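You operate a simulated robot arm through the tools that you are given. There is no shell and no other tool. Be economical: measure what you need, move in short steps, check, and stop when the job is done.

Carry out the task below with a simulated two-armed robot. There is one attempt and no reset: what you move stays moved.

## Task
Box the spare blue pane in the folding box.
Fine: lay it on the floor of the box, fold both walls up, seat the small lid.

It is judged by the outcome, as a careful person would: the job done as asked, and still so three seconds after it is handed in. It fails if anything else is knocked over, pushed out of place, dropped, spilled or broken. A push-on lid holds only when it is set on centred and level and pressed home; a screw cap is set on level and turned clockwise until tight. Flat cloth is picked up by pressing the open fingertips on it (5 to 10 N) and closing them slowly along it; thin cloth reads only 2 to 8 mm in the jaws.

## Robot
Two 7-joint arms with fingered hands on one trunk, on a base that drives. Base frame: it is fixed to the floor where the robot stands at the start and does not move with it; the origin is under the middle of the robot, x ahead of it, y to its left, z up. Units: cm, rad, N and s.
The left shoulder is at the start at [6, 13.8, 82.2], the right one opposite. With the tool pointing down near the work surface each hand reaches from about 36 to 92 cm from the robot's upright axis, wherever it stands, measured 20 degrees to its own side. Places, roughly: small lid (10x14x6 cm) [50, -60, 90]; wall with the green patch [50, -50, 90]; wall with the purple patch [50, -40, 90]. Payload 4 kg a hand.
Tool frame (each hand has its own): the origin (TCP) lies between the finger pads and is the grasp point; the fingertips stand 3.6 cm ahead of it; z points along the fingers, y is the line along which they close. The gripper opens to 12 cm. The gripper's body begins 4.2 cm behind the TCP. The gripper is a hand of 5 fingers: y runs from the thumb to the fingers, the wrist lies at [-1.5, -10.9, -20] in the tool frame, and closing takes about 1.5 s.
Orientation is told as [roll, pitch, yaw] about the base's x, y, z axes, in that order, counted from this pose: with the fingers straight down and the wrist toward the robot, the tool's x, y and z point along [0, 1, 0], [1, 0, 0] and [0, 0, -1] of the base frame.

## Interface
- The arms move only by the tool step_arm. It takes "left_increments", "right_increments" or both (then of equal length, played together; a hand with none holds still); each is one flat list of numbers, 6 for each row, row after row: the shift along the tool's x, y, z in cm, then the turn, a rotation vector about the tool's x, y, z in rad. In form: [tx, ty, tz, rx, ry, rz, tx, ty, tz, rx, ry, rz, ...]. A call has 1 to 20 rows; each row is the pose to reach, as a shift and turn from the pose commanded when the call began, along the tool's axes at that moment. "left_fingers" and "right_fingers" are, for a hand that has rows, the gripper command, from -1 (fully open) to 1 (shut), values between in proportion, set as the call begins (left out, the last holds). Rows are played at 5 a second. More than 5 cm and 0.15 rad between two rows, or a gripper value outside its range, and nothing of the call is played. Where a pose cannot be reached the arm comes as near as it can. A force on the tool above 40 N (or 10 N above the force at the start of the call, whichever is more), or a blocked arm, ends the call early, and 0.2 s more pass. Each finger travels about 15.3 cm/s and halts on what it meets, pressing with about 27 N; the grip force reading is that of the motor and also rises with nothing between the fingers. The clock runs only during rows and for 0.2 s after the last one: add rows that repeat a pose to give the fingers time. It gives the time, the measured TCP pose, the force on the tool (base axes), the opening and the grip force at its end, in the units of the frame above (readings bear some noise), with the torque about the TCP (base axes, N m) and any sound that the robot's microphone picked up, and new pictures: "views" is both (left out), scene, wrist or none (wrist: the cameras of the hands that moved).
- Cameras (640 x 400 px; columns grow to the right, rows downward): "scene" is now at [4.17, -4.25, 145.7]; the picture's right is [-0.52, -0.86, -0.00], its down [-0.57, 0.34, -0.75] and it looks along [0.64, -0.39, -0.66] (base axes); focal length 274 px, centre (320, 200). "left" rides on the left gripper at [-6.9, -7.9, -13.1] in its tool frame; the picture's right is [-0.78, -0.29, 0.55], its down [0.55, -0.73, 0.40] and it looks along [0.29, 0.61, 0.74] (tool axes); focal length 222 px, centre (320, 200). "right" rides on the right gripper at [6.9, -7.9, -13.1] in its tool frame; the picture's right is [-0.78, 0.29, -0.55], its down [-0.55, -0.73, 0.40] and it looks along [-0.29, 0.61, 0.74] (tool axes); focal length 222 px, centre (320, 200). There is no depth. A picture from a camera that has moved, and an enlarged one, comes with that camera's place and axes in the base frame and with its lens.
- move_column(by): slides the trunk up (or, below 0, down) by that many cm; the arms and the scene camera ride with it, the base frame stays. It gives what a move gives, with no picture.
- base_move(legs): drives the robot by 1 to 6 legs, each [ahead, left, turn to the left] in cm, cm and rad, along the robot's own axes; the way and the turn of a leg run together, so that a leg with both is an arc; at most 150 cm and 3.142 rad a leg. The arms and the cameras ride along, it lands a little off, and it stops where it bumps. It gives what a move gives, and a new picture of the scene camera.
- curl_fingers(index, middle, ring, little, thumb_bend, thumb_turn, hand): sets how far each is bent, from 0 (flat) to 100 (curled in); at 30 the hand is open as for a grip, at 70 the pads meet at the TCP. One left out holds its place. A second passes; each finger stops where it meets its share of the squeeze, and holds until it gets a number again. A gripper value or a shape takes the hand back. It gives what a move gives, with no picture; readings hold the bend of each and the force on index, middle, ring, little, thumb and palm. thumb_turn goes from beside the hand (0) to across from the fingers (100), as for a grip.
- grasp_type(shape, hand): the hand has 5 fingers and takes this shape, open, in about a second: jaw (thumb against the fingers, like two jaws); tri (thumb and two fingers); tip (a fingertip pinch); poke (one finger out to press); point (the index stretched); flat (the hand flat); cup (the hand cupped); fist (a fist). The gripper value then closes the fingers along that shape, each until it touches; the sizes above hold for jaw. It gives what a move gives, with no picture.
- pan_tilt(pan, tilt): turns the head with the scene camera to pan (to the left, within 1.501 rad either way) and tilt (down, from -0.506 to 1.204), counted from straight ahead of the robot. It gives what a move gives, and a new picture of the scene camera.
- enlarge(camera, box): a new picture of the part [left, top, right, bottom] of that camera's present view, enlarged. It takes no simulated time.
- finish_job(): hands the job in; it is judged then, once.

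Work in short steps. Places have to be worked out from the pictures, the camera data and where the tool is seen: move nearer, look again, correct. Check each grasp and each placing, and mend what went wrong. You have 120 turns and 260 pictures in all, those below and enlarged ones among them. Open the grippers and draw the arms clear of the work before you hand the job in, unless the task says otherwise; then end with one line.

The tools are called after "Call:" by a JSON object that holds its "name" and its "arguments". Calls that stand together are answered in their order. step_arm: Moves the arms, as the interface text tells. Its arguments: {"type":"object","properties":{"left_increments":{"type":"array"},"left_fingers":{"type":"number"},"right_increments":{"type":"array"},"right_fingers":{"type":"number"},"views":{"type":"string","enum":["both","scene","wrist","none"]}},"required":[]} The other tools are called the same way: move_column (by) slides the trunk up or down; grasp_type (shape, hand) gives the hand a shape; curl_fingers (index, middle, ring, little, thumb_bend, thumb_turn, hand) moves the fingers one by one; base_move (legs) drives the base; pan_tilt (pan, tilt) turns the head that bears the scene camera; enlarge (camera, box) takes an enlarged picture of a part of a camera's view; finish_job () hands the job in.

At the start:

```text
clock: 0.0
left_eef_pos: [53.16, -9.07, 117.8]
left_tcp_rot: [0.001, -0.001, 0.001]
left_ft_force: [0.3, -0.5, -0.3]
left_torque: [0.0, -0.03, 0.01]
left_width: 11.98
left_grip_force: 0.0
left_shape: jaw
left_bend: [30.0, 30.0, 30.0, 30.0, 30.0, 97.0]
left_finger forces: [0.0, 0.0, 0.0, 0.1, 0.1, 0.2]
right_eef_pos: [35.81, -43.97, 116.49]
right_tcp_rot: [-0.001, -0.001, -0.001]
right_ft_force: [0.2, -0.2, -0.2]
right_torque: [-0.02, -0.01, 0.01]
right_width: 11.97
right_grip_force: 0.0
right_shape: jaw
right_bend: [30.0, 30.0, 30.0, 30.0, 30.0, 97.0]
right_finger forces: [0.1, 0.0, 0.1, 0.2, 0.2, 0.1]
trunk travel left (down, up): [-40.0, 19.0]
robot x, y, heading: [-0.02, -0.09, 0.002]
head pan, tilt: [-0.543, 0.721]
```

scene: 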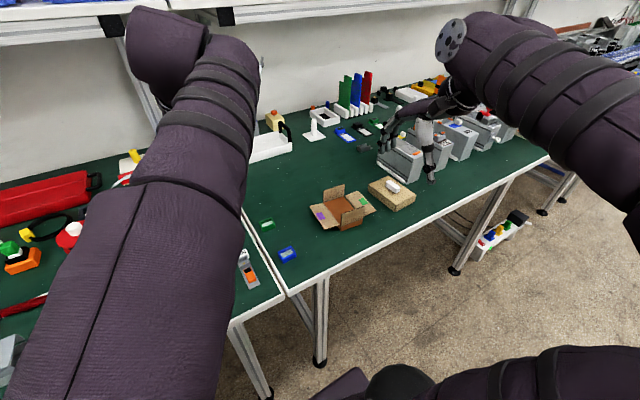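
right: 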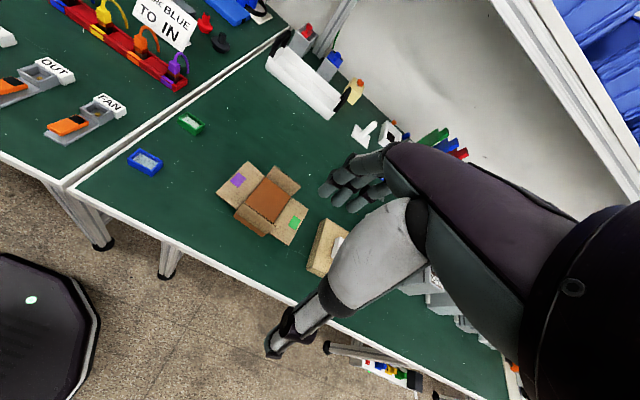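
left: 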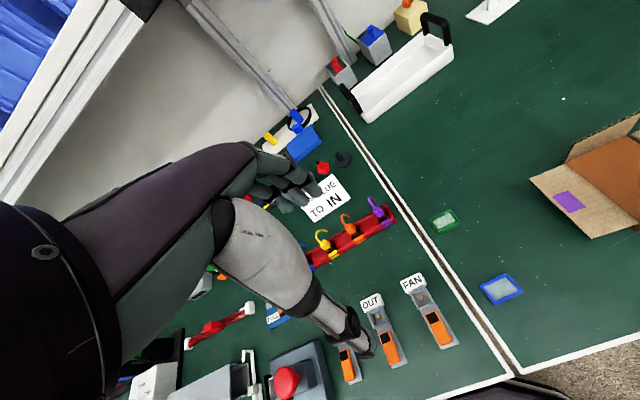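

The folding box, the lid on its right, and a blue and a green pane on its left are visible. I enlarge these to measure them.

Call:
{"name": "enlarge", "arguments": {"camera": "scene", "box": [240, 170, 440, 295]}}

Call:
{"name": "enlarge", "arguments": {"camera": "right", "box": [110, 100, 370, 290]}}

Call:
{"name": "enlarge", "arguments": {"camera": "scene", "box": [240, 70, 440, 195]}}

```text
3.20 times, centred on (340, 232) of scene
camera zoom: at [4.17, -4.25, 145.7], right [-0.52, -0.86, 0.0], down [-0.57, 0.34, -0.75], along [0.64, -0.39, -0.66], focal length 877 px, centre (256, 96)
```

zoom: 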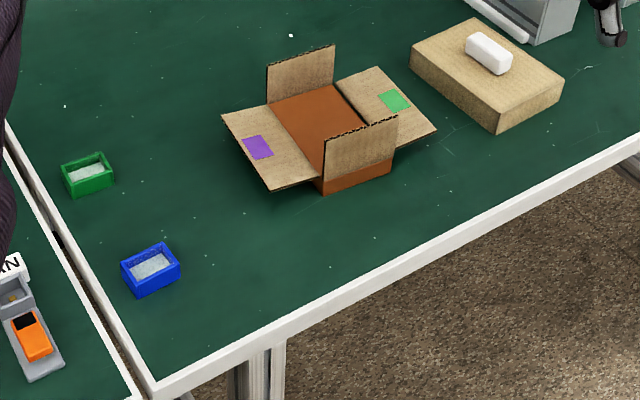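

```text
2.11 times, centred on (240, 195) of right
camera zoom: at [27.83, -37.09, 129.69], right [0.29, -0.78, 0.55], down [-0.73, -0.55, -0.4], along [0.61, -0.29, -0.74], focal length 468 px, centre (488, 210)
```

zoom: 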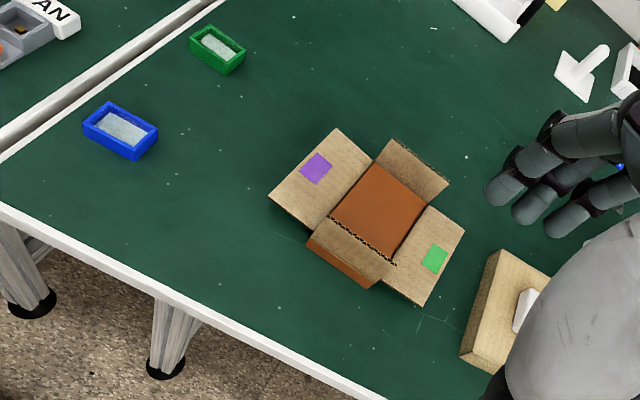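

```text
3.20 times, centred on (340, 132) of scene
camera zoom: at [4.17, -4.25, 145.7], right [-0.52, -0.86, 0.0], down [-0.57, 0.34, -0.75], along [0.64, -0.39, -0.66], focal length 877 px, centre (256, 416)
```

zoom: 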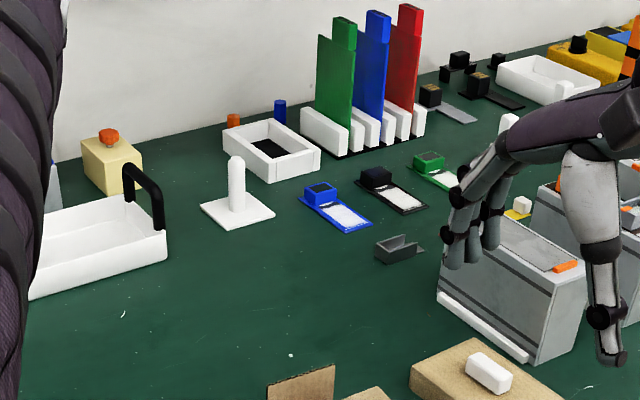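

I need to identify which object is the "spare blue pane", so I look closer at the candidates and the signs.

Call:
{"name": "enlarge", "arguments": {"camera": "scene", "box": [300, 65, 380, 115]}}

Call:
{"name": "enlarge", "arguments": {"camera": "left", "box": [420, 180, 560, 320]}}

Call:
{"name": "enlarge", "arguments": {"camera": "left", "box": [230, 90, 470, 370]}}

Call:
{"name": "enlarge", "arguments": {"camera": "scene", "box": [320, 100, 420, 160]}}

```text
8.00 times, centred on (340, 90) of scene
camera zoom: at [4.17, -4.25, 145.7], right [-0.52, -0.86, 0.0], down [-0.57, 0.34, -0.75], along [0.64, -0.39, -0.66], focal length 2193 px, centre (160, 1080)
```

zoom: 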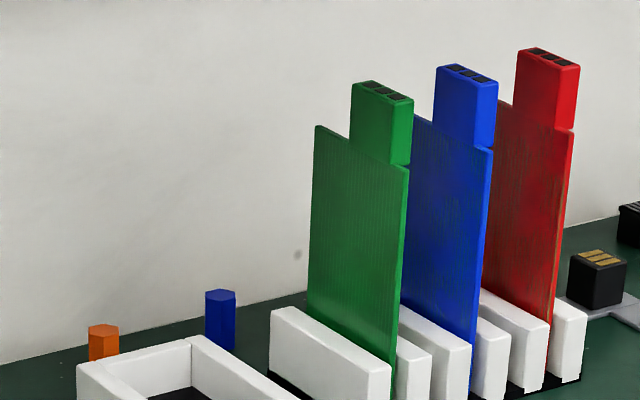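

```text
2.86 times, centred on (490, 250) of left
camera zoom: at [45.36, -15.97, 130.92], right [-0.29, -0.78, -0.55], down [-0.73, 0.55, -0.4], along [0.61, 0.29, -0.74], focal length 635 px, centre (-166, 57)
```

zoom: 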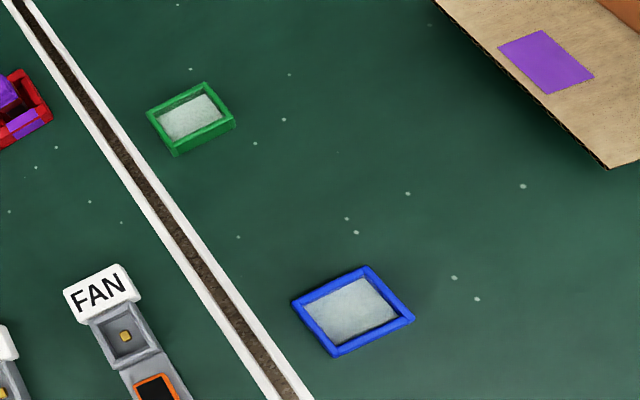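

```text
1.43 times, centred on (350, 230) of left
camera zoom: at [45.36, -15.97, 130.92], right [-0.29, -0.78, -0.55], down [-0.73, 0.55, -0.4], along [0.61, 0.29, -0.74], focal length 317 px, centre (277, 157)
```

zoom: 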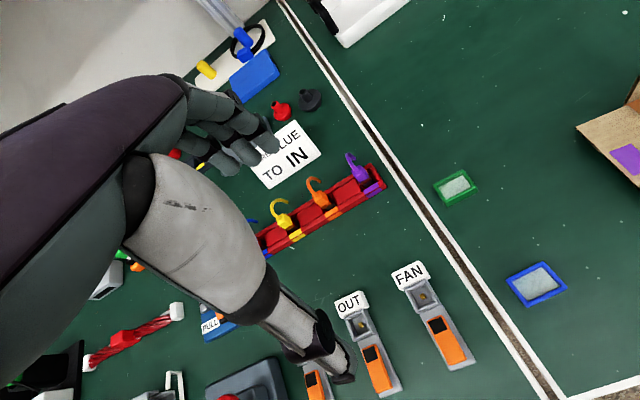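

```text
6.40 times, centred on (370, 130) of scene
camera zoom: at [4.17, -4.25, 145.7], right [-0.52, -0.86, 0.0], down [-0.57, 0.34, -0.75], along [0.64, -0.39, -0.66], focal length 1754 px, centre (0, 648)
```

zoom: 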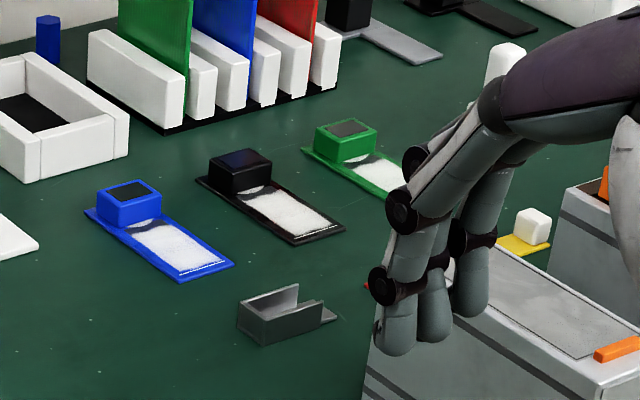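

The small blue frame with a glass-like inside at about [48,-20,86] is a strong candidate; before deciding, I look around the rest of the scene for other blue panes.

Call:
{"name": "pan_tilt", "arguments": {"pan": -0.95, "tilt": 0.6}}

Call:
{"name": "pan_tilt", "arguments": {"pan": 0.3, "tilt": 0.7}}

```text
clock: 0.9
left_eef_pos: [53.24, -8.98, 117.81]
left_tcp_rot: [0.002, -0.001, -0.002]
left_ft_force: [-0.4, 0.5, 0.1]
left_torque: [0.01, 0.0, 0.03]
left_width: 11.98
left_grip_force: 0.2
left_shape: jaw
left_bend: [30.0, 30.0, 30.0, 30.0, 30.0, 97.0]
left_finger forces: [0.0, 0.0, 0.0, 0.0, 0.0, 0.1]
right_eef_pos: [35.67, -44.02, 116.55]
right_tcp_rot: [-0.001, 0.0, -0.001]
right_ft_force: [0.4, -1.1, -0.3]
right_torque: [0.01, 0.0, 0.0]
right_width: 11.94
right_grip_force: 0.2
right_shape: jaw
right_bend: [30.0, 30.0, 30.0, 30.0, 30.0, 97.0]
right_finger forces: [0.0, 0.0, 0.0, 0.1, 0.1, 0.0]
trunk travel left (down, up): [-40.0, 19.0]
robot x, y, heading: [0.17, -0.23, 0.005]
head pan, tilt: [-0.949, 0.6]
camera scene: at [2.12, -7.09, 146.74], right [-0.81, -0.58, 0.0], down [-0.33, 0.46, -0.82], along [0.48, -0.67, -0.57], focal length 274 px, centre (320, 200)
```

scene: 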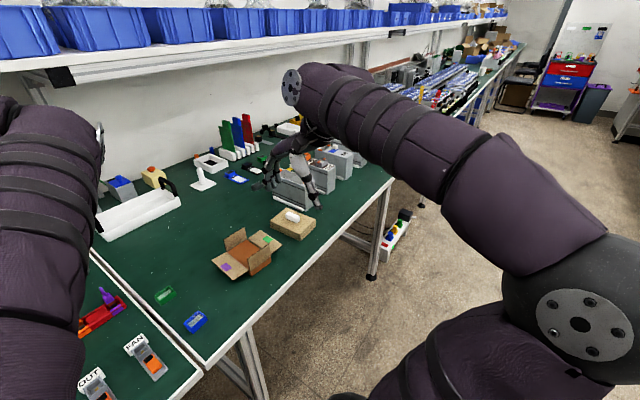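

```text
clock: 2.3
left_eef_pos: [53.27, -9.03, 117.82]
left_tcp_rot: [0.0, 0.0, -0.001]
left_ft_force: [-0.2, 0.7, 0.8]
left_torque: [-0.04, 0.03, 0.01]
left_width: 11.99
left_grip_force: 0.0
left_shape: jaw
left_bend: [30.0, 30.0, 30.0, 30.0, 30.0, 97.0]
left_finger forces: [0.0, 0.0, 0.0, 0.0, 0.0, 0.0]
right_eef_pos: [35.82, -44.09, 116.49]
right_tcp_rot: [0.0, 0.0, 0.001]
right_ft_force: [-0.6, -0.8, 0.2]
right_torque: [-0.04, -0.01, -0.01]
right_width: 11.96
right_grip_force: 0.0
right_shape: jaw
right_bend: [30.0, 30.0, 30.0, 30.0, 30.0, 97.0]
right_finger forces: [0.1, 0.0, 0.0, 0.1, 0.0, 0.0]
trunk travel left (down, up): [-40.0, 19.0]
robot x, y, heading: [0.35, -0.56, 0.0]
head pan, tilt: [0.3, 0.7]
camera scene: at [5.08, 2.59, 145.88], right [0.29, -0.96, 0.0], down [-0.62, -0.19, -0.77], along [0.73, 0.23, -0.64], focal length 274 px, centre (320, 200)
```

scene: 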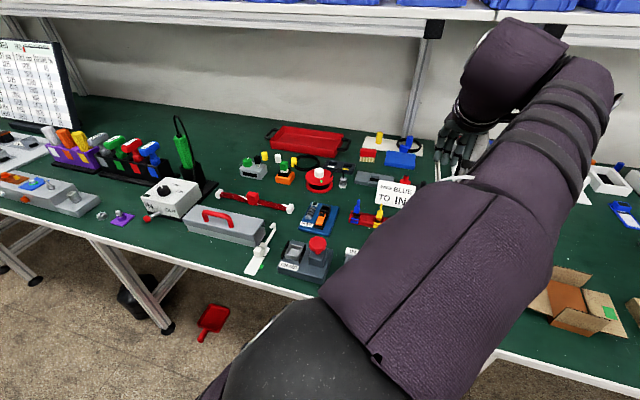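

The small blue frame (about 4×3 cm at [48,-20]) is the only blue pane that fits the box floor (~8×11 cm around [53,-42]). I move the left hand out of the way and bring the right hand above the pane.

Call:
{"name": "step_arm", "arguments": {"left_increments": [4, 0, 0, 0, 0, 0, 8, 0, 0, 0, 0, 0, 12, 0, 0, 0, 0, 0, 16, 0, 0, 0, 0, 0, 20, 0, 0, 0, 0, 0, 22, 0, 0, 0, 0, 0, 22, 0, 0, 0, 0, 0], "right_increments": [3.4, 1.7, 1.4, 0, 0, 0, 6.8, 3.4, 2.8, 0, 0, 0, 10.2, 5.2, 4.2, 0, 0, 0, 13.6, 7, 5.6, 0, 0, 0, 17, 8.7, 7, 0, 0, 0, 20.4, 10.4, 8.4, 0, 0, 0, 24, 12.2, 10, 0, 0, 0], "views": "wrist"}}

Call:
{"name": "pan_tilt", "arguments": {"pan": -0.6, "tilt": 0.8}}

```text
clock: 3.9
left_eef_pos: [53.14, 13.08, 117.84]
left_tcp_rot: [0.001, 0.0, 0.0]
left_ft_force: [0.1, -0.1, -0.5]
left_torque: [0.02, 0.01, -0.01]
left_width: 11.95
left_grip_force: 0.1
left_shape: jaw
left_bend: [30.0, 30.0, 30.0, 30.0, 30.0, 97.0]
left_finger forces: [0.1, 0.0, 0.1, 0.0, 0.1, 0.1]
right_eef_pos: [47.7, -20.02, 106.37]
right_tcp_rot: [0.0, 0.0, 0.001]
right_ft_force: [-0.7, -0.7, 0.2]
right_torque: [-0.01, 0.05, 0.02]
right_width: 11.97
right_grip_force: 0.0
right_shape: jaw
right_bend: [30.0, 30.0, 30.0, 30.0, 30.0, 97.0]
right_finger forces: [0.0, 0.0, 0.0, 0.1, 0.0, 0.1]
trunk travel left (down, up): [-40.0, 19.0]
robot x, y, heading: [0.19, 0.13, 0.002]
head pan, tilt: [0.3, 0.7]
camera right: at [39.68, -13.22, 119.53], right [0.29, -0.78, 0.55], down [-0.74, -0.55, -0.4], along [0.61, -0.29, -0.74], focal length 222 px, centre (320, 200)
camera left: at [45.35, 6.2, 130.95], right [-0.29, -0.78, -0.55], down [-0.73, 0.55, -0.4], along [0.61, 0.29, -0.74], focal length 222 px, centre (320, 200)
```

right: 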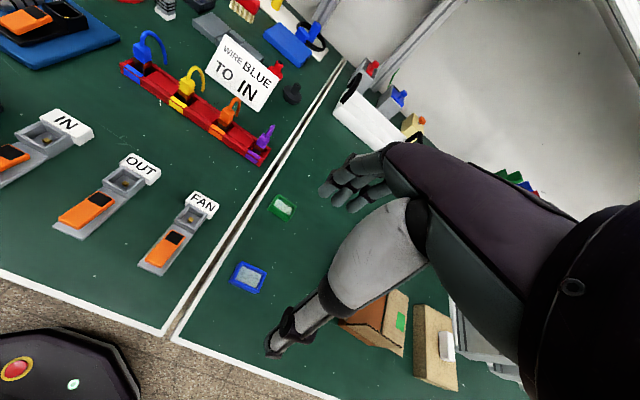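
left: 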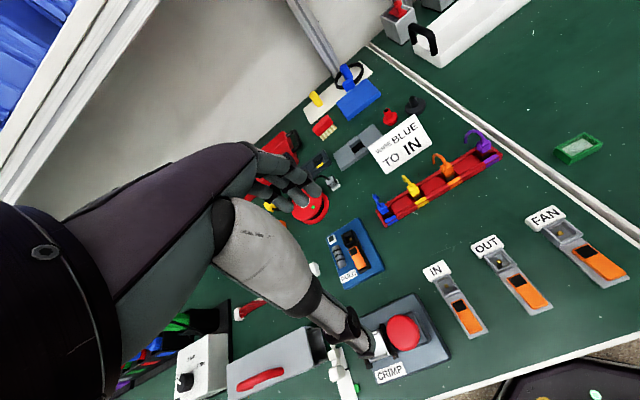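

```text
clock: 5.1
left_eef_pos: [53.08, 13.16, 117.93]
left_tcp_rot: [0.0, 0.0, 0.001]
left_ft_force: [-0.1, -0.1, -1.0]
left_torque: [0.01, 0.04, 0.02]
left_width: 11.97
left_grip_force: 0.2
left_shape: jaw
left_bend: [30.0, 30.0, 30.0, 30.0, 30.0, 97.0]
left_finger forces: [0.0, 0.0, 0.1, 0.1, 0.1, 0.0]
right_eef_pos: [47.55, -20.1, 106.44]
right_tcp_rot: [-0.001, 0.0, 0.001]
right_ft_force: [0.9, -0.1, 0.5]
right_torque: [-0.02, -0.03, 0.03]
right_width: 11.96
right_grip_force: 0.0
right_shape: jaw
right_bend: [30.0, 30.0, 30.0, 30.0, 30.0, 97.0]
right_finger forces: [0.0, 0.1, 0.0, 0.0, 0.0, 0.0]
trunk travel left (down, up): [-40.0, 19.0]
robot x, y, heading: [0.09, 0.06, 0.005]
head pan, tilt: [-0.6, 0.799]
camera scene: at [3.63, -4.45, 145.06], right [-0.56, -0.83, 0.0], down [-0.59, 0.4, -0.7], along [0.58, -0.39, -0.72], focal length 274 px, centre (320, 200)
```

scene: 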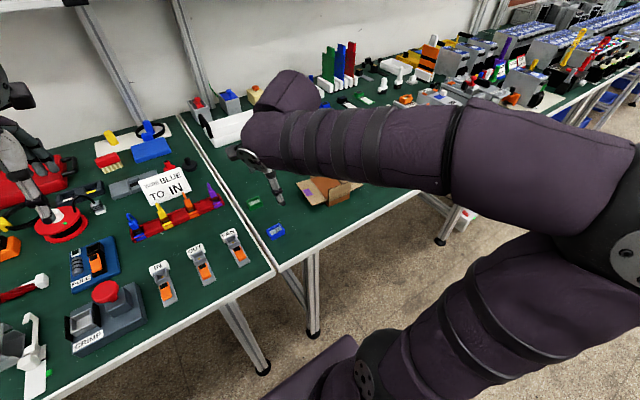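

I enlarge the blue pane from the wrist camera to fix its pose and depth.

Call:
{"name": "enlarge", "arguments": {"camera": "right", "box": [210, 180, 310, 300]}}

Call:
{"name": "enlarge", "arguments": {"camera": "scene", "box": [230, 180, 330, 245]}}

```text
3.33 times, centred on (260, 240) of right
camera zoom: at [39.61, -13.28, 119.58], right [0.29, -0.78, 0.55], down [-0.73, -0.55, -0.4], along [0.61, -0.29, -0.74], focal length 740 px, centre (520, 67)
```

zoom: 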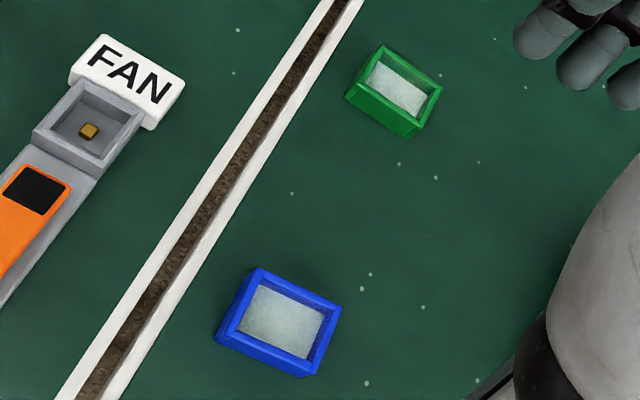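

```text
6.15 times, centred on (280, 212) of scene
camera zoom: at [3.63, -4.45, 145.06], right [-0.56, -0.83, 0.0], down [-0.59, 0.4, -0.7], along [0.58, -0.39, -0.72], focal length 1687 px, centre (566, 123)
```

zoom: 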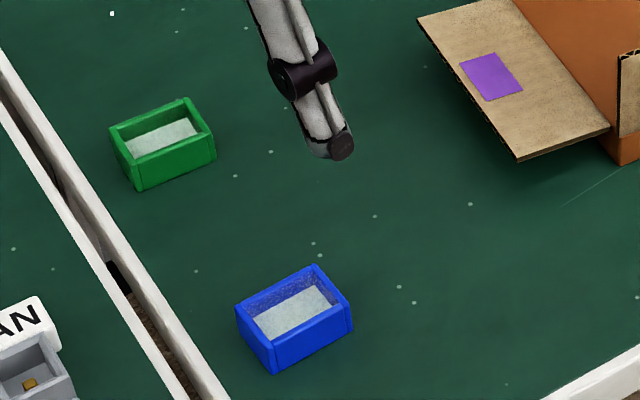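

It isn't certain these small frames are "panes"; the coloured slides farther off could be too. I raise and move the right hand to view those with its camera.

Call:
{"name": "step_arm", "arguments": {"right_increments": [-4, 2, -2, 0, 0, 0, -8, 4, -4, 0, 0, 0, -12, 6, -6, 0, 0, 0, -16, 8, -8, 0, 0, 0, -20, 11, -10, 0, 0, 0, -24, 14, -10, 0, 0, 0, -28, 17, -10, 0, 0, 0], "views": "wrist"}}

Call:
{"name": "enlarge", "arguments": {"camera": "right", "box": [220, 20, 480, 180]}}

```text
refused: row 5 steps farther than a row can; nothing moved
```

```text
2.46 times, centred on (350, 100) of right
camera zoom: at [39.61, -13.28, 119.58], right [0.29, -0.78, 0.55], down [-0.73, -0.55, -0.4], along [0.61, -0.29, -0.74], focal length 547 px, centre (246, 446)
```

zoom: 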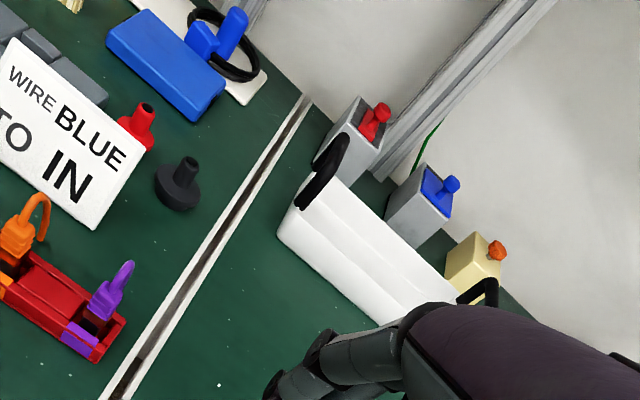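

A row was too long; I repeat with shorter steps.

Call:
{"name": "step_arm", "arguments": {"right_increments": [-4, 2, -2, 0, 0, 0, -8, 4, -4, 0, 0, 0, -12, 6, -6, 0, 0, 0, -16, 8, -8, 0, 0, 0, -20, 10, -9, 0, 0, 0, -24, 12, -10, 0, 0, 0, -28, 14, -10, 0, 0, 0, -30, 17, -10, 0, 0, 0], "views": "both"}}

```text
clock: 6.9
left_eef_pos: [53.27, 13.02, 117.9]
left_tcp_rot: [-0.001, 0.002, 0.0]
left_ft_force: [0.0, -0.2, -0.7]
left_torque: [0.01, 0.01, -0.01]
left_width: 11.96
left_grip_force: 0.1
left_shape: jaw
left_bend: [30.0, 30.0, 30.0, 30.0, 30.0, 97.0]
left_finger forces: [0.0, 0.0, 0.0, 0.0, 0.1, 0.0]
right_eef_pos: [65.1, -50.31, 116.46]
right_tcp_rot: [0.0, 0.003, 0.0]
right_ft_force: [-0.2, 0.3, -0.8]
right_torque: [-0.02, 0.03, -0.02]
right_width: 11.97
right_grip_force: 0.0
right_shape: jaw
right_bend: [30.0, 30.0, 30.0, 30.0, 30.0, 97.0]
right_finger forces: [0.0, 0.0, 0.0, 0.0, 0.0, 0.1]
trunk travel left (down, up): [-40.0, 19.0]
robot x, y, heading: [0.01, -0.31, 0.0]
head pan, tilt: [-0.6, 0.799]
camera scene: at [3.78, -4.5, 145.05], right [-0.57, -0.82, 0.0], down [-0.59, 0.41, -0.7], along [0.57, -0.39, -0.72], focal length 274 px, centre (320, 200)
camera right: at [57.23, -43.37, 129.68], right [0.29, -0.78, 0.55], down [-0.74, -0.55, -0.4], along [0.61, -0.29, -0.74], focal length 222 px, centre (320, 200)
```

scene: 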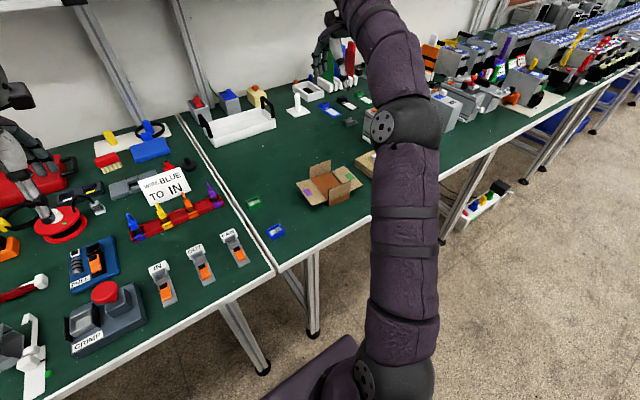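
right: 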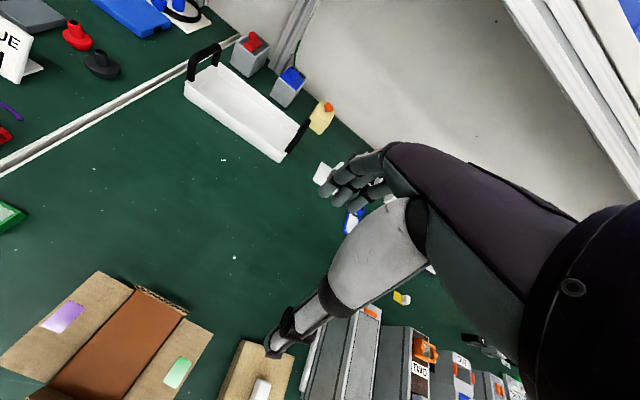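

The scene camera now has a clear line to the slides; I enlarge them and the machines to the right.

Call:
{"name": "enlarge", "arguments": {"camera": "scene", "box": [290, 70, 380, 130]}}

Call:
{"name": "enlarge", "arguments": {"camera": "scene", "box": [420, 20, 560, 120]}}

Call:
{"name": "enlarge", "arguments": {"camera": "right", "box": [0, 260, 300, 400]}}

Call:
{"name": "enlarge", "arguments": {"camera": "right", "box": [290, 270, 540, 400]}}

```text
6.67 times, centred on (335, 100) of scene
camera zoom: at [3.78, -4.5, 145.05], right [-0.57, -0.82, 0.0], down [-0.59, 0.41, -0.7], along [0.57, -0.39, -0.72], focal length 1827 px, centre (220, 867)
```

zoom: 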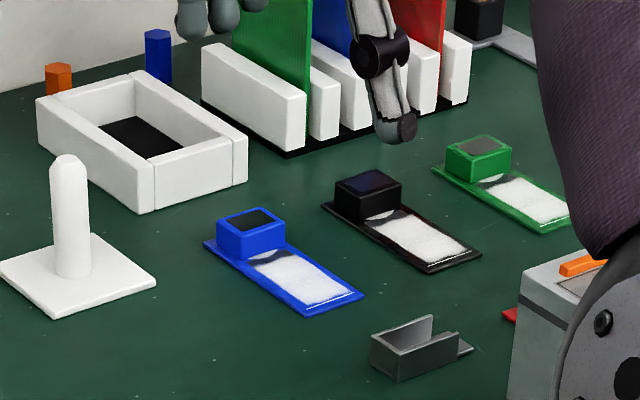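

```text
4.00 times, centred on (490, 70) of scene
camera zoom: at [3.78, -4.5, 145.05], right [-0.57, -0.82, 0.0], down [-0.59, 0.41, -0.7], along [0.57, -0.39, -0.72], focal length 1096 px, centre (-360, 720)
```

zoom: 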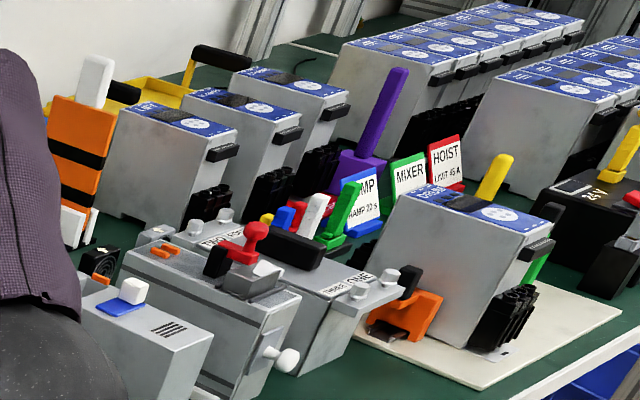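

```text
2.13 times, centred on (150, 330) of right
camera zoom: at [57.23, -43.37, 129.68], right [0.29, -0.78, 0.55], down [-0.74, -0.55, -0.4], along [0.61, -0.29, -0.74], focal length 474 px, centre (683, -77)
```

zoom: 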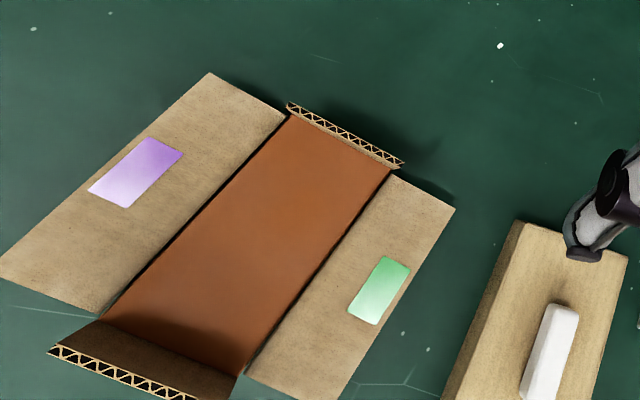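

```text
2.56 times, centred on (415, 335) of right
camera zoom: at [57.23, -43.37, 129.68], right [0.29, -0.78, 0.55], down [-0.74, -0.55, -0.4], along [0.61, -0.29, -0.74], focal length 569 px, centre (77, -146)
```

zoom: 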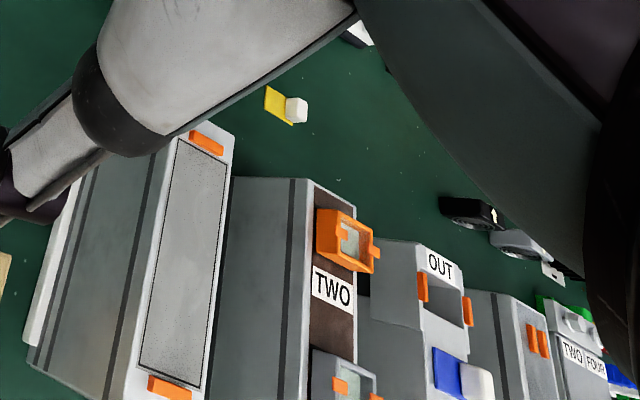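

The slides remain a little ambiguous, and the box will be easier from straight ahead for both hands; I drive 40 cm to the right (floor clear, hands high), which also lets me look at the slides close up.

Call:
{"name": "base_move", "arguments": {"legs": [[0, -40, 0]]}}

Call:
{"name": "step_arm", "arguments": {"right_increments": [0, 3, 0, 0, 0, 0, 0, 6, 0, 0, 0, 0, 0, 8, 0, 0, 0, 0], "views": "wrist"}}

```text
clock: 9.4
left_eef_pos: [53.15, -27.71, 117.84]
left_tcp_rot: [-0.002, 0.0, -0.002]
left_ft_force: [0.6, -0.2, -0.9]
left_torque: [0.0, 0.02, -0.03]
left_width: 11.96
left_grip_force: 0.1
left_shape: jaw
left_bend: [30.0, 30.0, 30.0, 30.0, 30.0, 97.0]
left_finger forces: [0.0, 0.0, 0.1, 0.0, 0.0, 0.1]
right_eef_pos: [64.97, -90.96, 116.54]
right_tcp_rot: [0.0, 0.0, -0.001]
right_ft_force: [-0.7, -0.2, -0.8]
right_torque: [0.0, 0.0, 0.02]
right_width: 11.96
right_grip_force: 0.0
right_shape: jaw
right_bend: [30.0, 30.0, 30.0, 30.0, 30.0, 97.0]
right_finger forces: [0.1, 0.0, 0.0, 0.0, 0.0, 0.1]
trunk travel left (down, up): [-40.0, 19.0]
robot x, y, heading: [-0.15, -41.0, -0.003]
head pan, tilt: [-0.6, 0.799]
camera scene: at [3.6, -45.19, 145.05], right [-0.57, -0.82, 0.0], down [-0.59, 0.41, -0.7], along [0.57, -0.39, -0.72], focal length 274 px, centre (320, 200)
```

scene: 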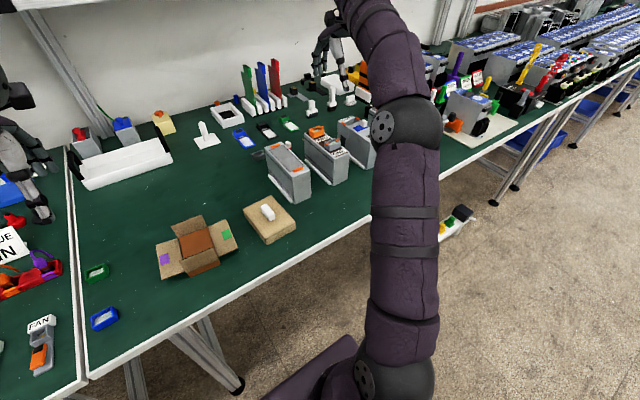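

```text
clock: 10.2
left_eef_pos: [53.02, -27.54, 117.89]
left_tcp_rot: [-0.001, 0.001, -0.002]
left_ft_force: [0.5, 0.2, 0.7]
left_torque: [-0.01, -0.01, 0.03]
left_width: 11.97
left_grip_force: 0.1
left_shape: jaw
left_bend: [30.0, 30.0, 30.0, 30.0, 30.0, 97.0]
left_finger forces: [0.0, 0.1, 0.0, 0.1, 0.0, 0.1]
right_eef_pos: [68.87, -90.75, 115.42]
right_tcp_rot: [-0.002, -0.001, -0.001]
right_ft_force: [0.9, -0.4, 0.3]
right_torque: [0.03, 0.01, 0.0]
right_width: 11.99
right_grip_force: 0.0
right_shape: jaw
right_bend: [30.0, 30.0, 30.0, 30.0, 30.0, 97.0]
right_finger forces: [0.1, 0.1, 0.0, 0.0, 0.1, 0.0]
right hand out of reach, approached as far as the arm can: row 1, 2, 3
trunk travel left (down, up): [-40.0, 19.0]
robot x, y, heading: [-0.02, -40.69, -0.003]
head pan, tilt: [-0.6, 0.799]
camera right: at [61.07, -83.85, 128.69], right [0.29, -0.78, 0.55], down [-0.74, -0.55, -0.4], along [0.61, -0.29, -0.74], focal length 222 px, centre (320, 200)
```

right: 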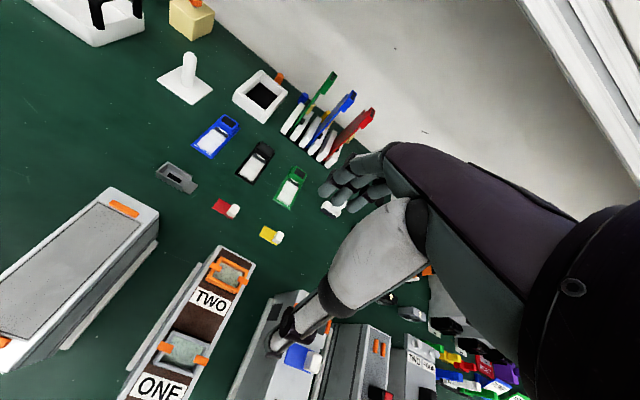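

Call:
{"name": "enlarge", "arguments": {"camera": "right", "box": [150, 90, 330, 250]}}

Call:
{"name": "enlarge", "arguments": {"camera": "right", "box": [110, 240, 290, 400]}}

```text
2.50 times, centred on (240, 170) of right
camera zoom: at [61.07, -83.85, 128.69], right [0.29, -0.78, 0.55], down [-0.74, -0.55, -0.4], along [0.61, -0.29, -0.74], focal length 555 px, centre (520, 275)
```

zoom: 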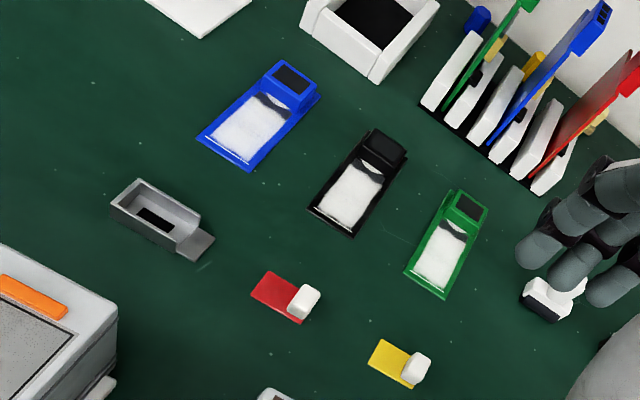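

```text
2.50 times, centred on (200, 320) of right
camera zoom: at [61.07, -83.85, 128.69], right [0.29, -0.78, 0.55], down [-0.74, -0.55, -0.4], along [0.61, -0.29, -0.74], focal length 555 px, centre (620, -100)
```

zoom: 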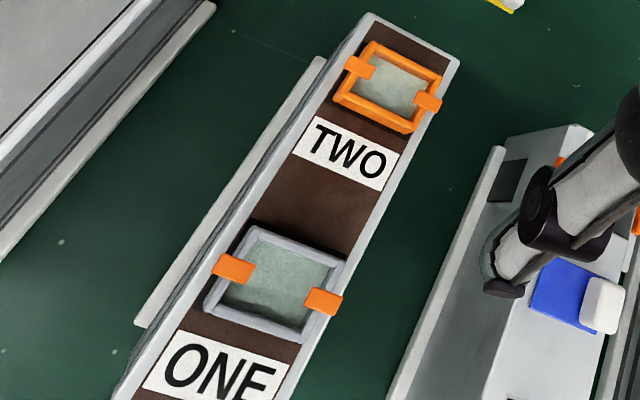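

The machine holds clipped framed panes ONE and TWO, so the blue frame at [48.1,-20.2] is indeed the spare blue pane. I draw the right hand back and bring the left hand above the pane, fingers part-closed to ~7 cm.

Call:
{"name": "step_arm", "arguments": {"left_increments": [1.5, -1, 4, 0, 0, 0, 3, -2, 8, 0, 0, 0, 4.5, -3, 12, 0, 0, 0, 6, -4, 16, 0, 0, 0, 7.4, -4.9, 19.5, 0, 0, 0, 7.4, -4.9, 19.5, 0, 0, 0], "right_increments": [0, -4, -1, 0, 0, 0, 0, -8, -1, 0, 0, 0, 0, -12, -1, 0, 0, 0, 2, -16, -1, 0, 0, 0, 5, -19, -1, 0, 0, 0, 7, -22, -1, 0, 0, 0], "left_fingers": -0.15, "views": "wrist"}}

Call:
{"name": "pan_tilt", "arguments": {"pan": 0.2, "tilt": 0.85}}

```text
clock: 11.6
left_eef_pos: [48.17, -20.05, 98.01]
left_tcp_rot: [0.001, 0.0, -0.001]
left_ft_force: [-0.4, 0.1, 0.3]
left_torque: [-0.02, -0.01, -0.01]
left_width: 6.95
left_grip_force: 0.1
left_shape: jaw
left_bend: [39.0, 43.0, 41.0, 66.0, 49.0, 100.0]
left_finger forces: [0.0, 0.0, 0.0, 0.0, 0.0, 0.0]
right_eef_pos: [46.78, -83.6, 116.63]
right_tcp_rot: [-0.001, 0.001, -0.002]
right_ft_force: [-0.3, -0.1, -0.4]
right_torque: [0.0, 0.01, 0.04]
right_width: 11.99
right_grip_force: 0.0
right_shape: jaw
right_bend: [30.0, 30.0, 30.0, 30.0, 30.0, 97.0]
right_finger forces: [0.1, 0.0, 0.1, 0.0, 0.0, 0.0]
trunk travel left (down, up): [-40.0, 19.0]
robot x, y, heading: [-0.04, -41.07, -0.003]
head pan, tilt: [-0.6, 0.799]
camera right: at [38.89, -76.67, 129.79], right [0.29, -0.79, 0.55], down [-0.74, -0.55, -0.4], along [0.61, -0.29, -0.74], focal length 222 px, centre (320, 200)
camera left: at [40.37, -26.93, 111.11], right [-0.29, -0.78, -0.55], down [-0.73, 0.55, -0.4], along [0.61, 0.29, -0.74], focal length 222 px, centre (320, 200)
```

right: 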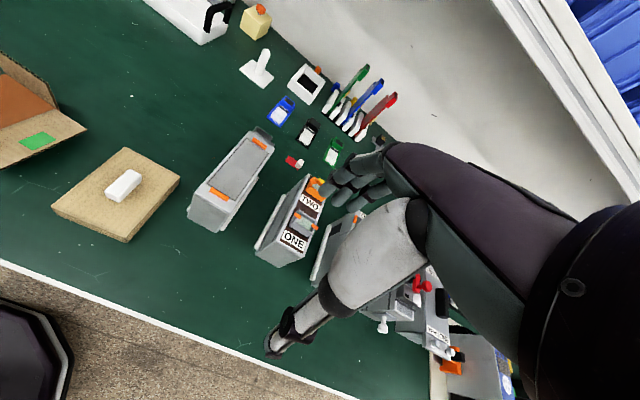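
left: 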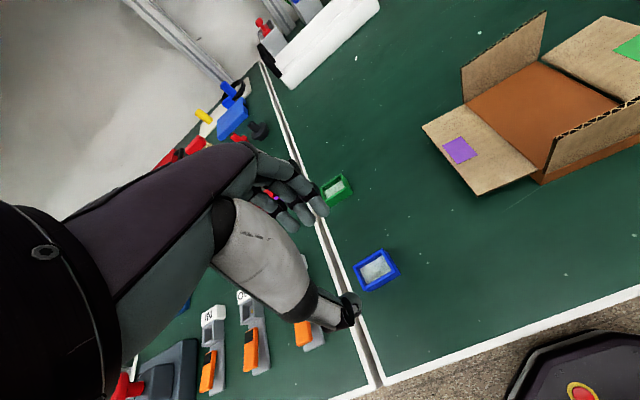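

```text
clock: 12.8
left_eef_pos: [48.37, -20.1, 98.12]
left_tcp_rot: [0.001, 0.001, -0.001]
left_ft_force: [-0.2, 0.0, -0.2]
left_torque: [-0.01, 0.02, 0.02]
left_width: 6.93
left_grip_force: 0.0
left_shape: jaw
left_bend: [39.0, 43.0, 41.0, 66.0, 49.0, 100.0]
left_finger forces: [0.0, 0.0, 0.0, 0.1, 0.0, 0.1]
right_eef_pos: [47.02, -83.62, 116.57]
right_tcp_rot: [0.002, 0.001, 0.0]
right_ft_force: [0.0, -0.5, -0.3]
right_torque: [0.0, 0.01, -0.03]
right_width: 11.99
right_grip_force: 0.0
right_shape: jaw
right_bend: [30.0, 30.0, 30.0, 30.0, 30.0, 97.0]
right_finger forces: [0.0, 0.0, 0.0, 0.0, 0.1, 0.1]
trunk travel left (down, up): [-40.0, 19.0]
robot x, y, heading: [0.05, -40.75, -0.006]
head pan, tilt: [0.201, 0.85]
camera scene: at [4.61, -39.01, 144.65], right [0.2, -0.98, 0.0], down [-0.74, -0.15, -0.66], along [0.65, 0.13, -0.75], focal length 274 px, centre (320, 200)
```

scene: 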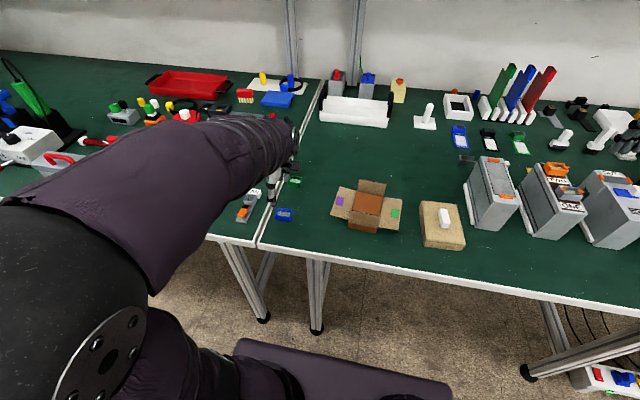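

Pane relative to tool is within 0.3 cm. I descend to fingertips just above the rim and look.

Call:
{"name": "step_arm", "arguments": {"left_increments": [-0.2, -0.2, 2, 0, 0, 0, -0.2, -0.2, 4, 0, 0, 0, -0.2, -0.2, 6, 0, 0, 0, -0.2, -0.2, 7, 0, 0, 0], "views": "wrist"}}

Call:
{"name": "enlarge", "arguments": {"camera": "scene", "box": [230, 160, 330, 240]}}

Call:
{"name": "enlarge", "arguments": {"camera": "left", "box": [260, 180, 420, 340]}}

```text
clock: 13.8
left_eef_pos: [48.03, -20.35, 91.21]
left_tcp_rot: [-0.001, 0.0, -0.002]
left_ft_force: [-0.8, 0.2, 0.0]
left_torque: [-0.01, 0.01, -0.01]
left_width: 6.92
left_grip_force: 0.0
left_shape: jaw
left_bend: [39.0, 43.0, 41.0, 66.0, 49.0, 100.0]
left_finger forces: [0.0, 0.0, 0.0, 0.0, 0.1, 0.0]
right_eef_pos: [46.97, -83.57, 116.68]
right_tcp_rot: [0.001, 0.0, -0.002]
right_ft_force: [-0.4, -0.2, -0.9]
right_torque: [0.02, 0.02, -0.01]
right_width: 11.98
right_grip_force: 0.1
right_shape: jaw
right_bend: [30.0, 30.0, 30.0, 30.0, 30.0, 97.0]
right_finger forces: [0.1, 0.1, 0.0, 0.1, 0.0, 0.0]
trunk travel left (down, up): [-40.0, 19.0]
robot x, y, heading: [-0.2, -40.71, -0.001]
head pan, tilt: [0.201, 0.85]
camera left: at [40.26, -27.24, 104.3], right [-0.29, -0.78, -0.55], down [-0.73, 0.55, -0.4], along [0.61, 0.29, -0.74], focal length 222 px, centre (320, 200)
```

left: 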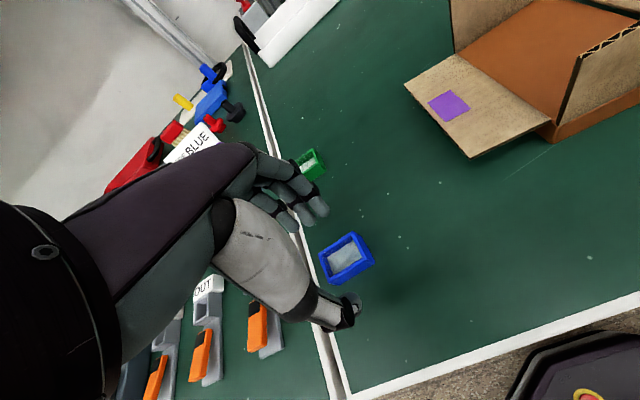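

```text
5.00 times, centred on (280, 200) of scene
camera zoom: at [4.62, -39.0, 144.65], right [0.2, -0.98, 0.0], down [-0.74, -0.15, -0.66], along [0.65, 0.13, -0.75], focal length 1370 px, centre (520, 200)
```

zoom: 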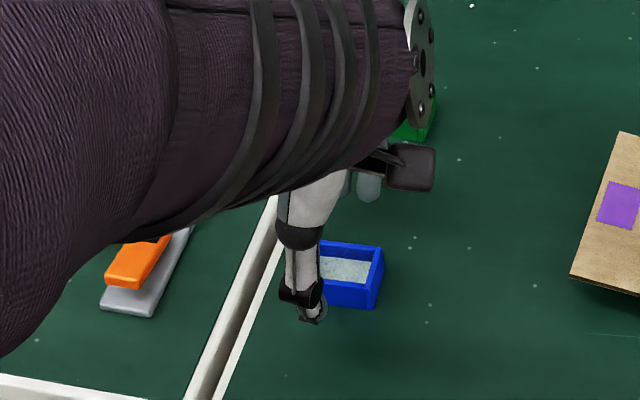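

```text
2.50 times, centred on (340, 260) of left
camera zoom: at [40.26, -27.24, 104.3], right [-0.29, -0.78, -0.55], down [-0.73, 0.55, -0.4], along [0.61, 0.29, -0.74], focal length 555 px, centre (270, 50)
```

zoom: 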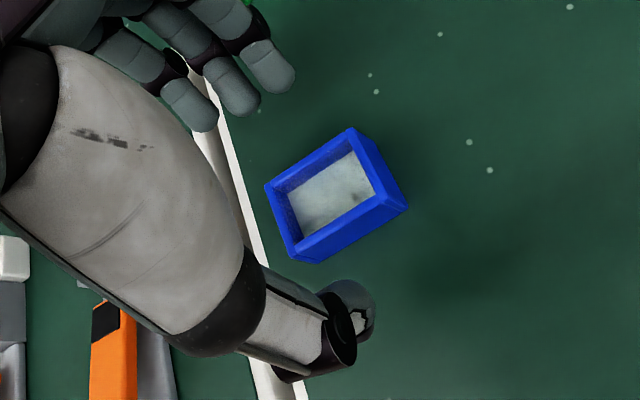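

Aligned. I lower until the fingertips are around the frame's lower half, then close.

Call:
{"name": "step_arm", "arguments": {"left_increments": [0.1, 0, 1.2, 0, 0, 0, 0.1, 0, 2.2, 0, 0, 0, 0.1, 0, 2.2, 0, 0, 0], "views": "none"}}

Call:
{"name": "step_arm", "arguments": {"left_increments": [0, 0, 0, 0, 0, 0, 0, 0, 0, 0, 0, 0, 0, 0, 0, 0, 0, 0, 0, 0, 0, 0, 0, 0, 0, 0, 0, 0, 0, 0, 0, 0, 0, 0, 0, 0], "left_fingers": 0.7, "views": "wrist"}}

```text
clock: 14.6
left_eef_pos: [48.12, -20.22, 89.06]
left_tcp_rot: [0.001, 0.0, -0.001]
left_ft_force: [-0.8, 0.1, 0.3]
left_torque: [0.01, -0.02, 0.02]
left_width: 6.93
left_grip_force: 0.1
left_shape: jaw
left_bend: [39.0, 43.0, 41.0, 66.0, 49.0, 100.0]
left_finger forces: [0.1, 0.0, 0.0, 0.0, 0.0, 0.1]
right_eef_pos: [46.86, -83.57, 116.59]
right_tcp_rot: [-0.001, -0.001, -0.002]
right_ft_force: [0.4, -0.4, -0.4]
right_torque: [0.0, 0.01, 0.0]
right_width: 12.01
right_grip_force: 0.0
right_shape: jaw
right_bend: [30.0, 30.0, 30.0, 30.0, 30.0, 97.0]
right_finger forces: [0.0, 0.0, 0.0, 0.1, 0.0, 0.0]
trunk travel left (down, up): [-40.0, 19.0]
robot x, y, heading: [0.05, -40.44, -0.005]
head pan, tilt: [0.201, 0.85]
```

```text
clock: 15.9
left_eef_pos: [48.16, -20.29, 89.0]
left_tcp_rot: [0.001, 0.001, -0.002]
left_ft_force: [-0.4, 0.2, 0.8]
left_torque: [0.01, -0.01, 0.02]
left_width: 2.42
left_grip_force: 26.8
left_shape: jaw
left_bend: [56.0, 59.0, 64.0, 71.0, 70.0, 100.0]
left_finger forces: [14.8, 8.4, 0.1, 0.0, 23.4, 0.0]
right_eef_pos: [47.06, -83.65, 116.58]
right_tcp_rot: [0.001, -0.001, -0.001]
right_ft_force: [0.2, -1.0, 0.5]
right_torque: [0.0, 0.02, 0.0]
right_width: 12.0
right_grip_force: 0.2
right_shape: jaw
right_bend: [30.0, 30.0, 30.0, 30.0, 30.0, 97.0]
right_finger forces: [0.0, 0.1, 0.0, 0.0, 0.0, 0.0]
trunk travel left (down, up): [-40.0, 19.0]
robot x, y, heading: [0.09, -40.69, 0.002]
head pan, tilt: [0.201, 0.85]
camera left: at [40.34, -27.13, 102.22], right [-0.29, -0.78, -0.55], down [-0.73, 0.55, -0.4], along [0.61, 0.29, -0.74], focal length 222 px, centre (320, 200)
```

left: 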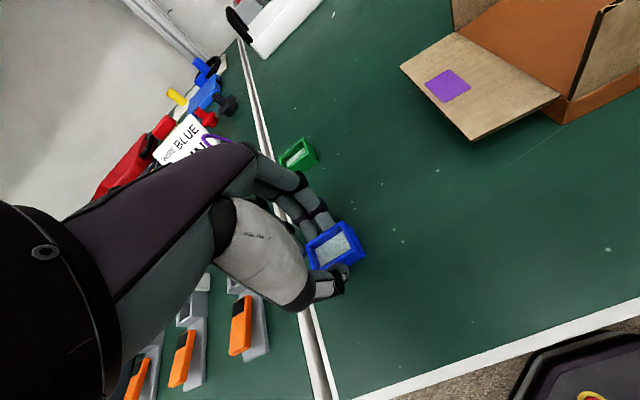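

The frame is gripped by index, middle and thumb. I lift it and check.

Call:
{"name": "step_arm", "arguments": {"left_increments": [0, 0, -1, 0, 0, 0, 0, 0, -3, 0, 0, 0, 0, 0, -6, 0, 0, 0, 0, 0, -10, 0, 0, 0, 0, 0, -13, 0, 0, 0], "views": "wrist"}}

Call:
{"name": "enlarge", "arguments": {"camera": "left", "box": [240, 180, 420, 320]}}

Call:
{"name": "pan_tilt", "arguments": {"pan": 0, "tilt": 0.85}}

Call:
{"name": "enlarge", "arguments": {"camera": "scene", "box": [230, 140, 430, 260]}}

```text
clock: 17.1
left_eef_pos: [47.92, -20.02, 102.28]
left_tcp_rot: [0.001, 0.002, 0.0]
left_ft_force: [0.4, 0.8, 0.6]
left_torque: [-0.01, -0.02, -0.02]
left_width: 2.44
left_grip_force: 26.7
left_shape: jaw
left_bend: [56.0, 59.0, 64.0, 71.0, 70.0, 100.0]
left_finger forces: [15.0, 8.4, 0.0, 0.0, 23.4, 0.0]
right_eef_pos: [46.89, -83.57, 116.57]
right_tcp_rot: [0.0, 0.002, -0.003]
right_ft_force: [-0.6, 0.4, 0.0]
right_torque: [0.0, 0.03, -0.02]
right_width: 11.99
right_grip_force: 0.0
right_shape: jaw
right_bend: [30.0, 30.0, 30.0, 30.0, 30.0, 97.0]
right_finger forces: [0.0, 0.1, 0.0, 0.1, 0.0, 0.0]
trunk travel left (down, up): [-40.0, 19.0]
robot x, y, heading: [-0.05, -40.58, -0.002]
head pan, tilt: [0.201, 0.85]
camera left: at [40.16, -27.0, 115.37], right [-0.29, -0.78, -0.55], down [-0.73, 0.55, -0.4], along [0.61, 0.29, -0.74], focal length 222 px, centre (320, 200)
```

left: 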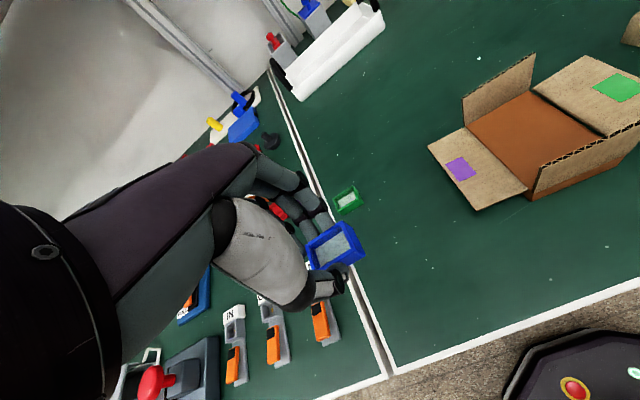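

```text
2.86 times, centred on (330, 250) of left
camera zoom: at [40.16, -27.0, 115.37], right [-0.29, -0.78, -0.55], down [-0.73, 0.55, -0.4], along [0.61, 0.29, -0.74], focal length 635 px, centre (291, 57)
```

zoom: 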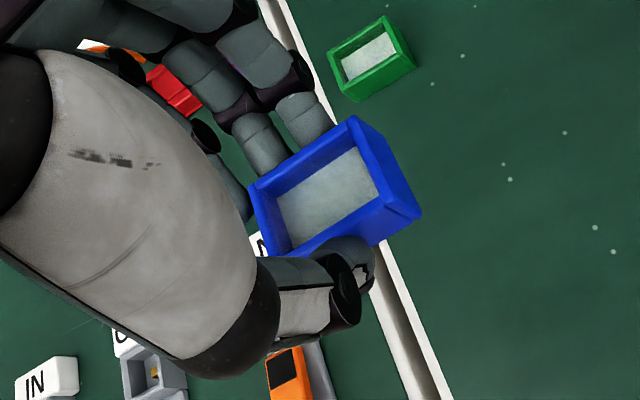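

```text
clock: 17.9
left_eef_pos: [47.94, -20.11, 102.24]
left_tcp_rot: [0.001, -0.001, -0.003]
left_ft_force: [-0.3, 0.9, -1.1]
left_torque: [0.02, 0.0, 0.0]
left_width: 2.4
left_grip_force: 27.1
left_shape: jaw
left_bend: [56.0, 59.0, 64.0, 71.0, 70.0, 100.0]
left_finger forces: [14.9, 8.3, 0.0, 0.0, 23.3, 0.0]
right_eef_pos: [46.88, -83.64, 116.57]
right_tcp_rot: [-0.002, 0.0, -0.002]
right_ft_force: [-0.4, 0.0, -0.2]
right_torque: [-0.01, -0.01, -0.03]
right_width: 11.98
right_grip_force: 0.1
right_shape: jaw
right_bend: [30.0, 30.0, 30.0, 30.0, 30.0, 97.0]
right_finger forces: [0.1, 0.0, 0.0, 0.0, 0.1, 0.0]
trunk travel left (down, up): [-40.0, 19.0]
robot x, y, heading: [0.08, -40.67, -0.001]
head pan, tilt: [0.0, 0.85]
camera scene: at [4.76, -40.55, 144.65], right [0.0, -1.0, 0.0], down [-0.75, 0.0, -0.66], along [0.66, 0.0, -0.75], focal length 274 px, centre (320, 200)
```

scene: 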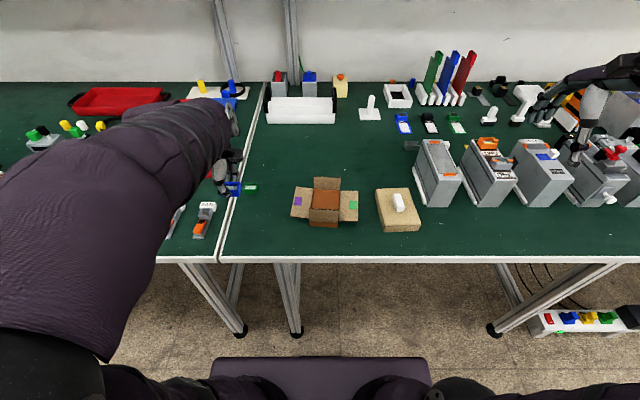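

```text
3.20 times, centred on (330, 200) of scene
camera zoom: at [4.76, -40.55, 144.65], right [0.0, -1.0, 0.0], down [-0.75, 0.0, -0.66], along [0.66, 0.0, -0.75], focal length 877 px, centre (288, 200)
```

zoom: 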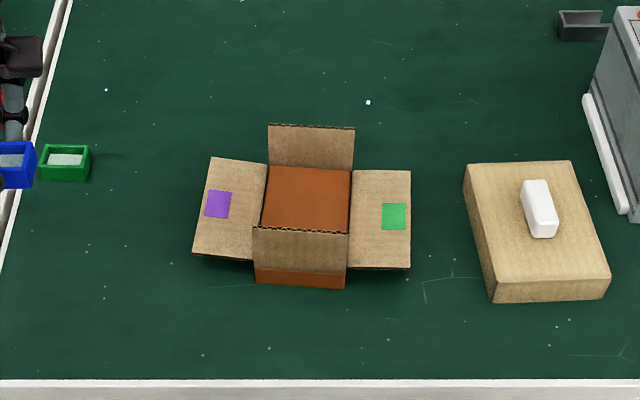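

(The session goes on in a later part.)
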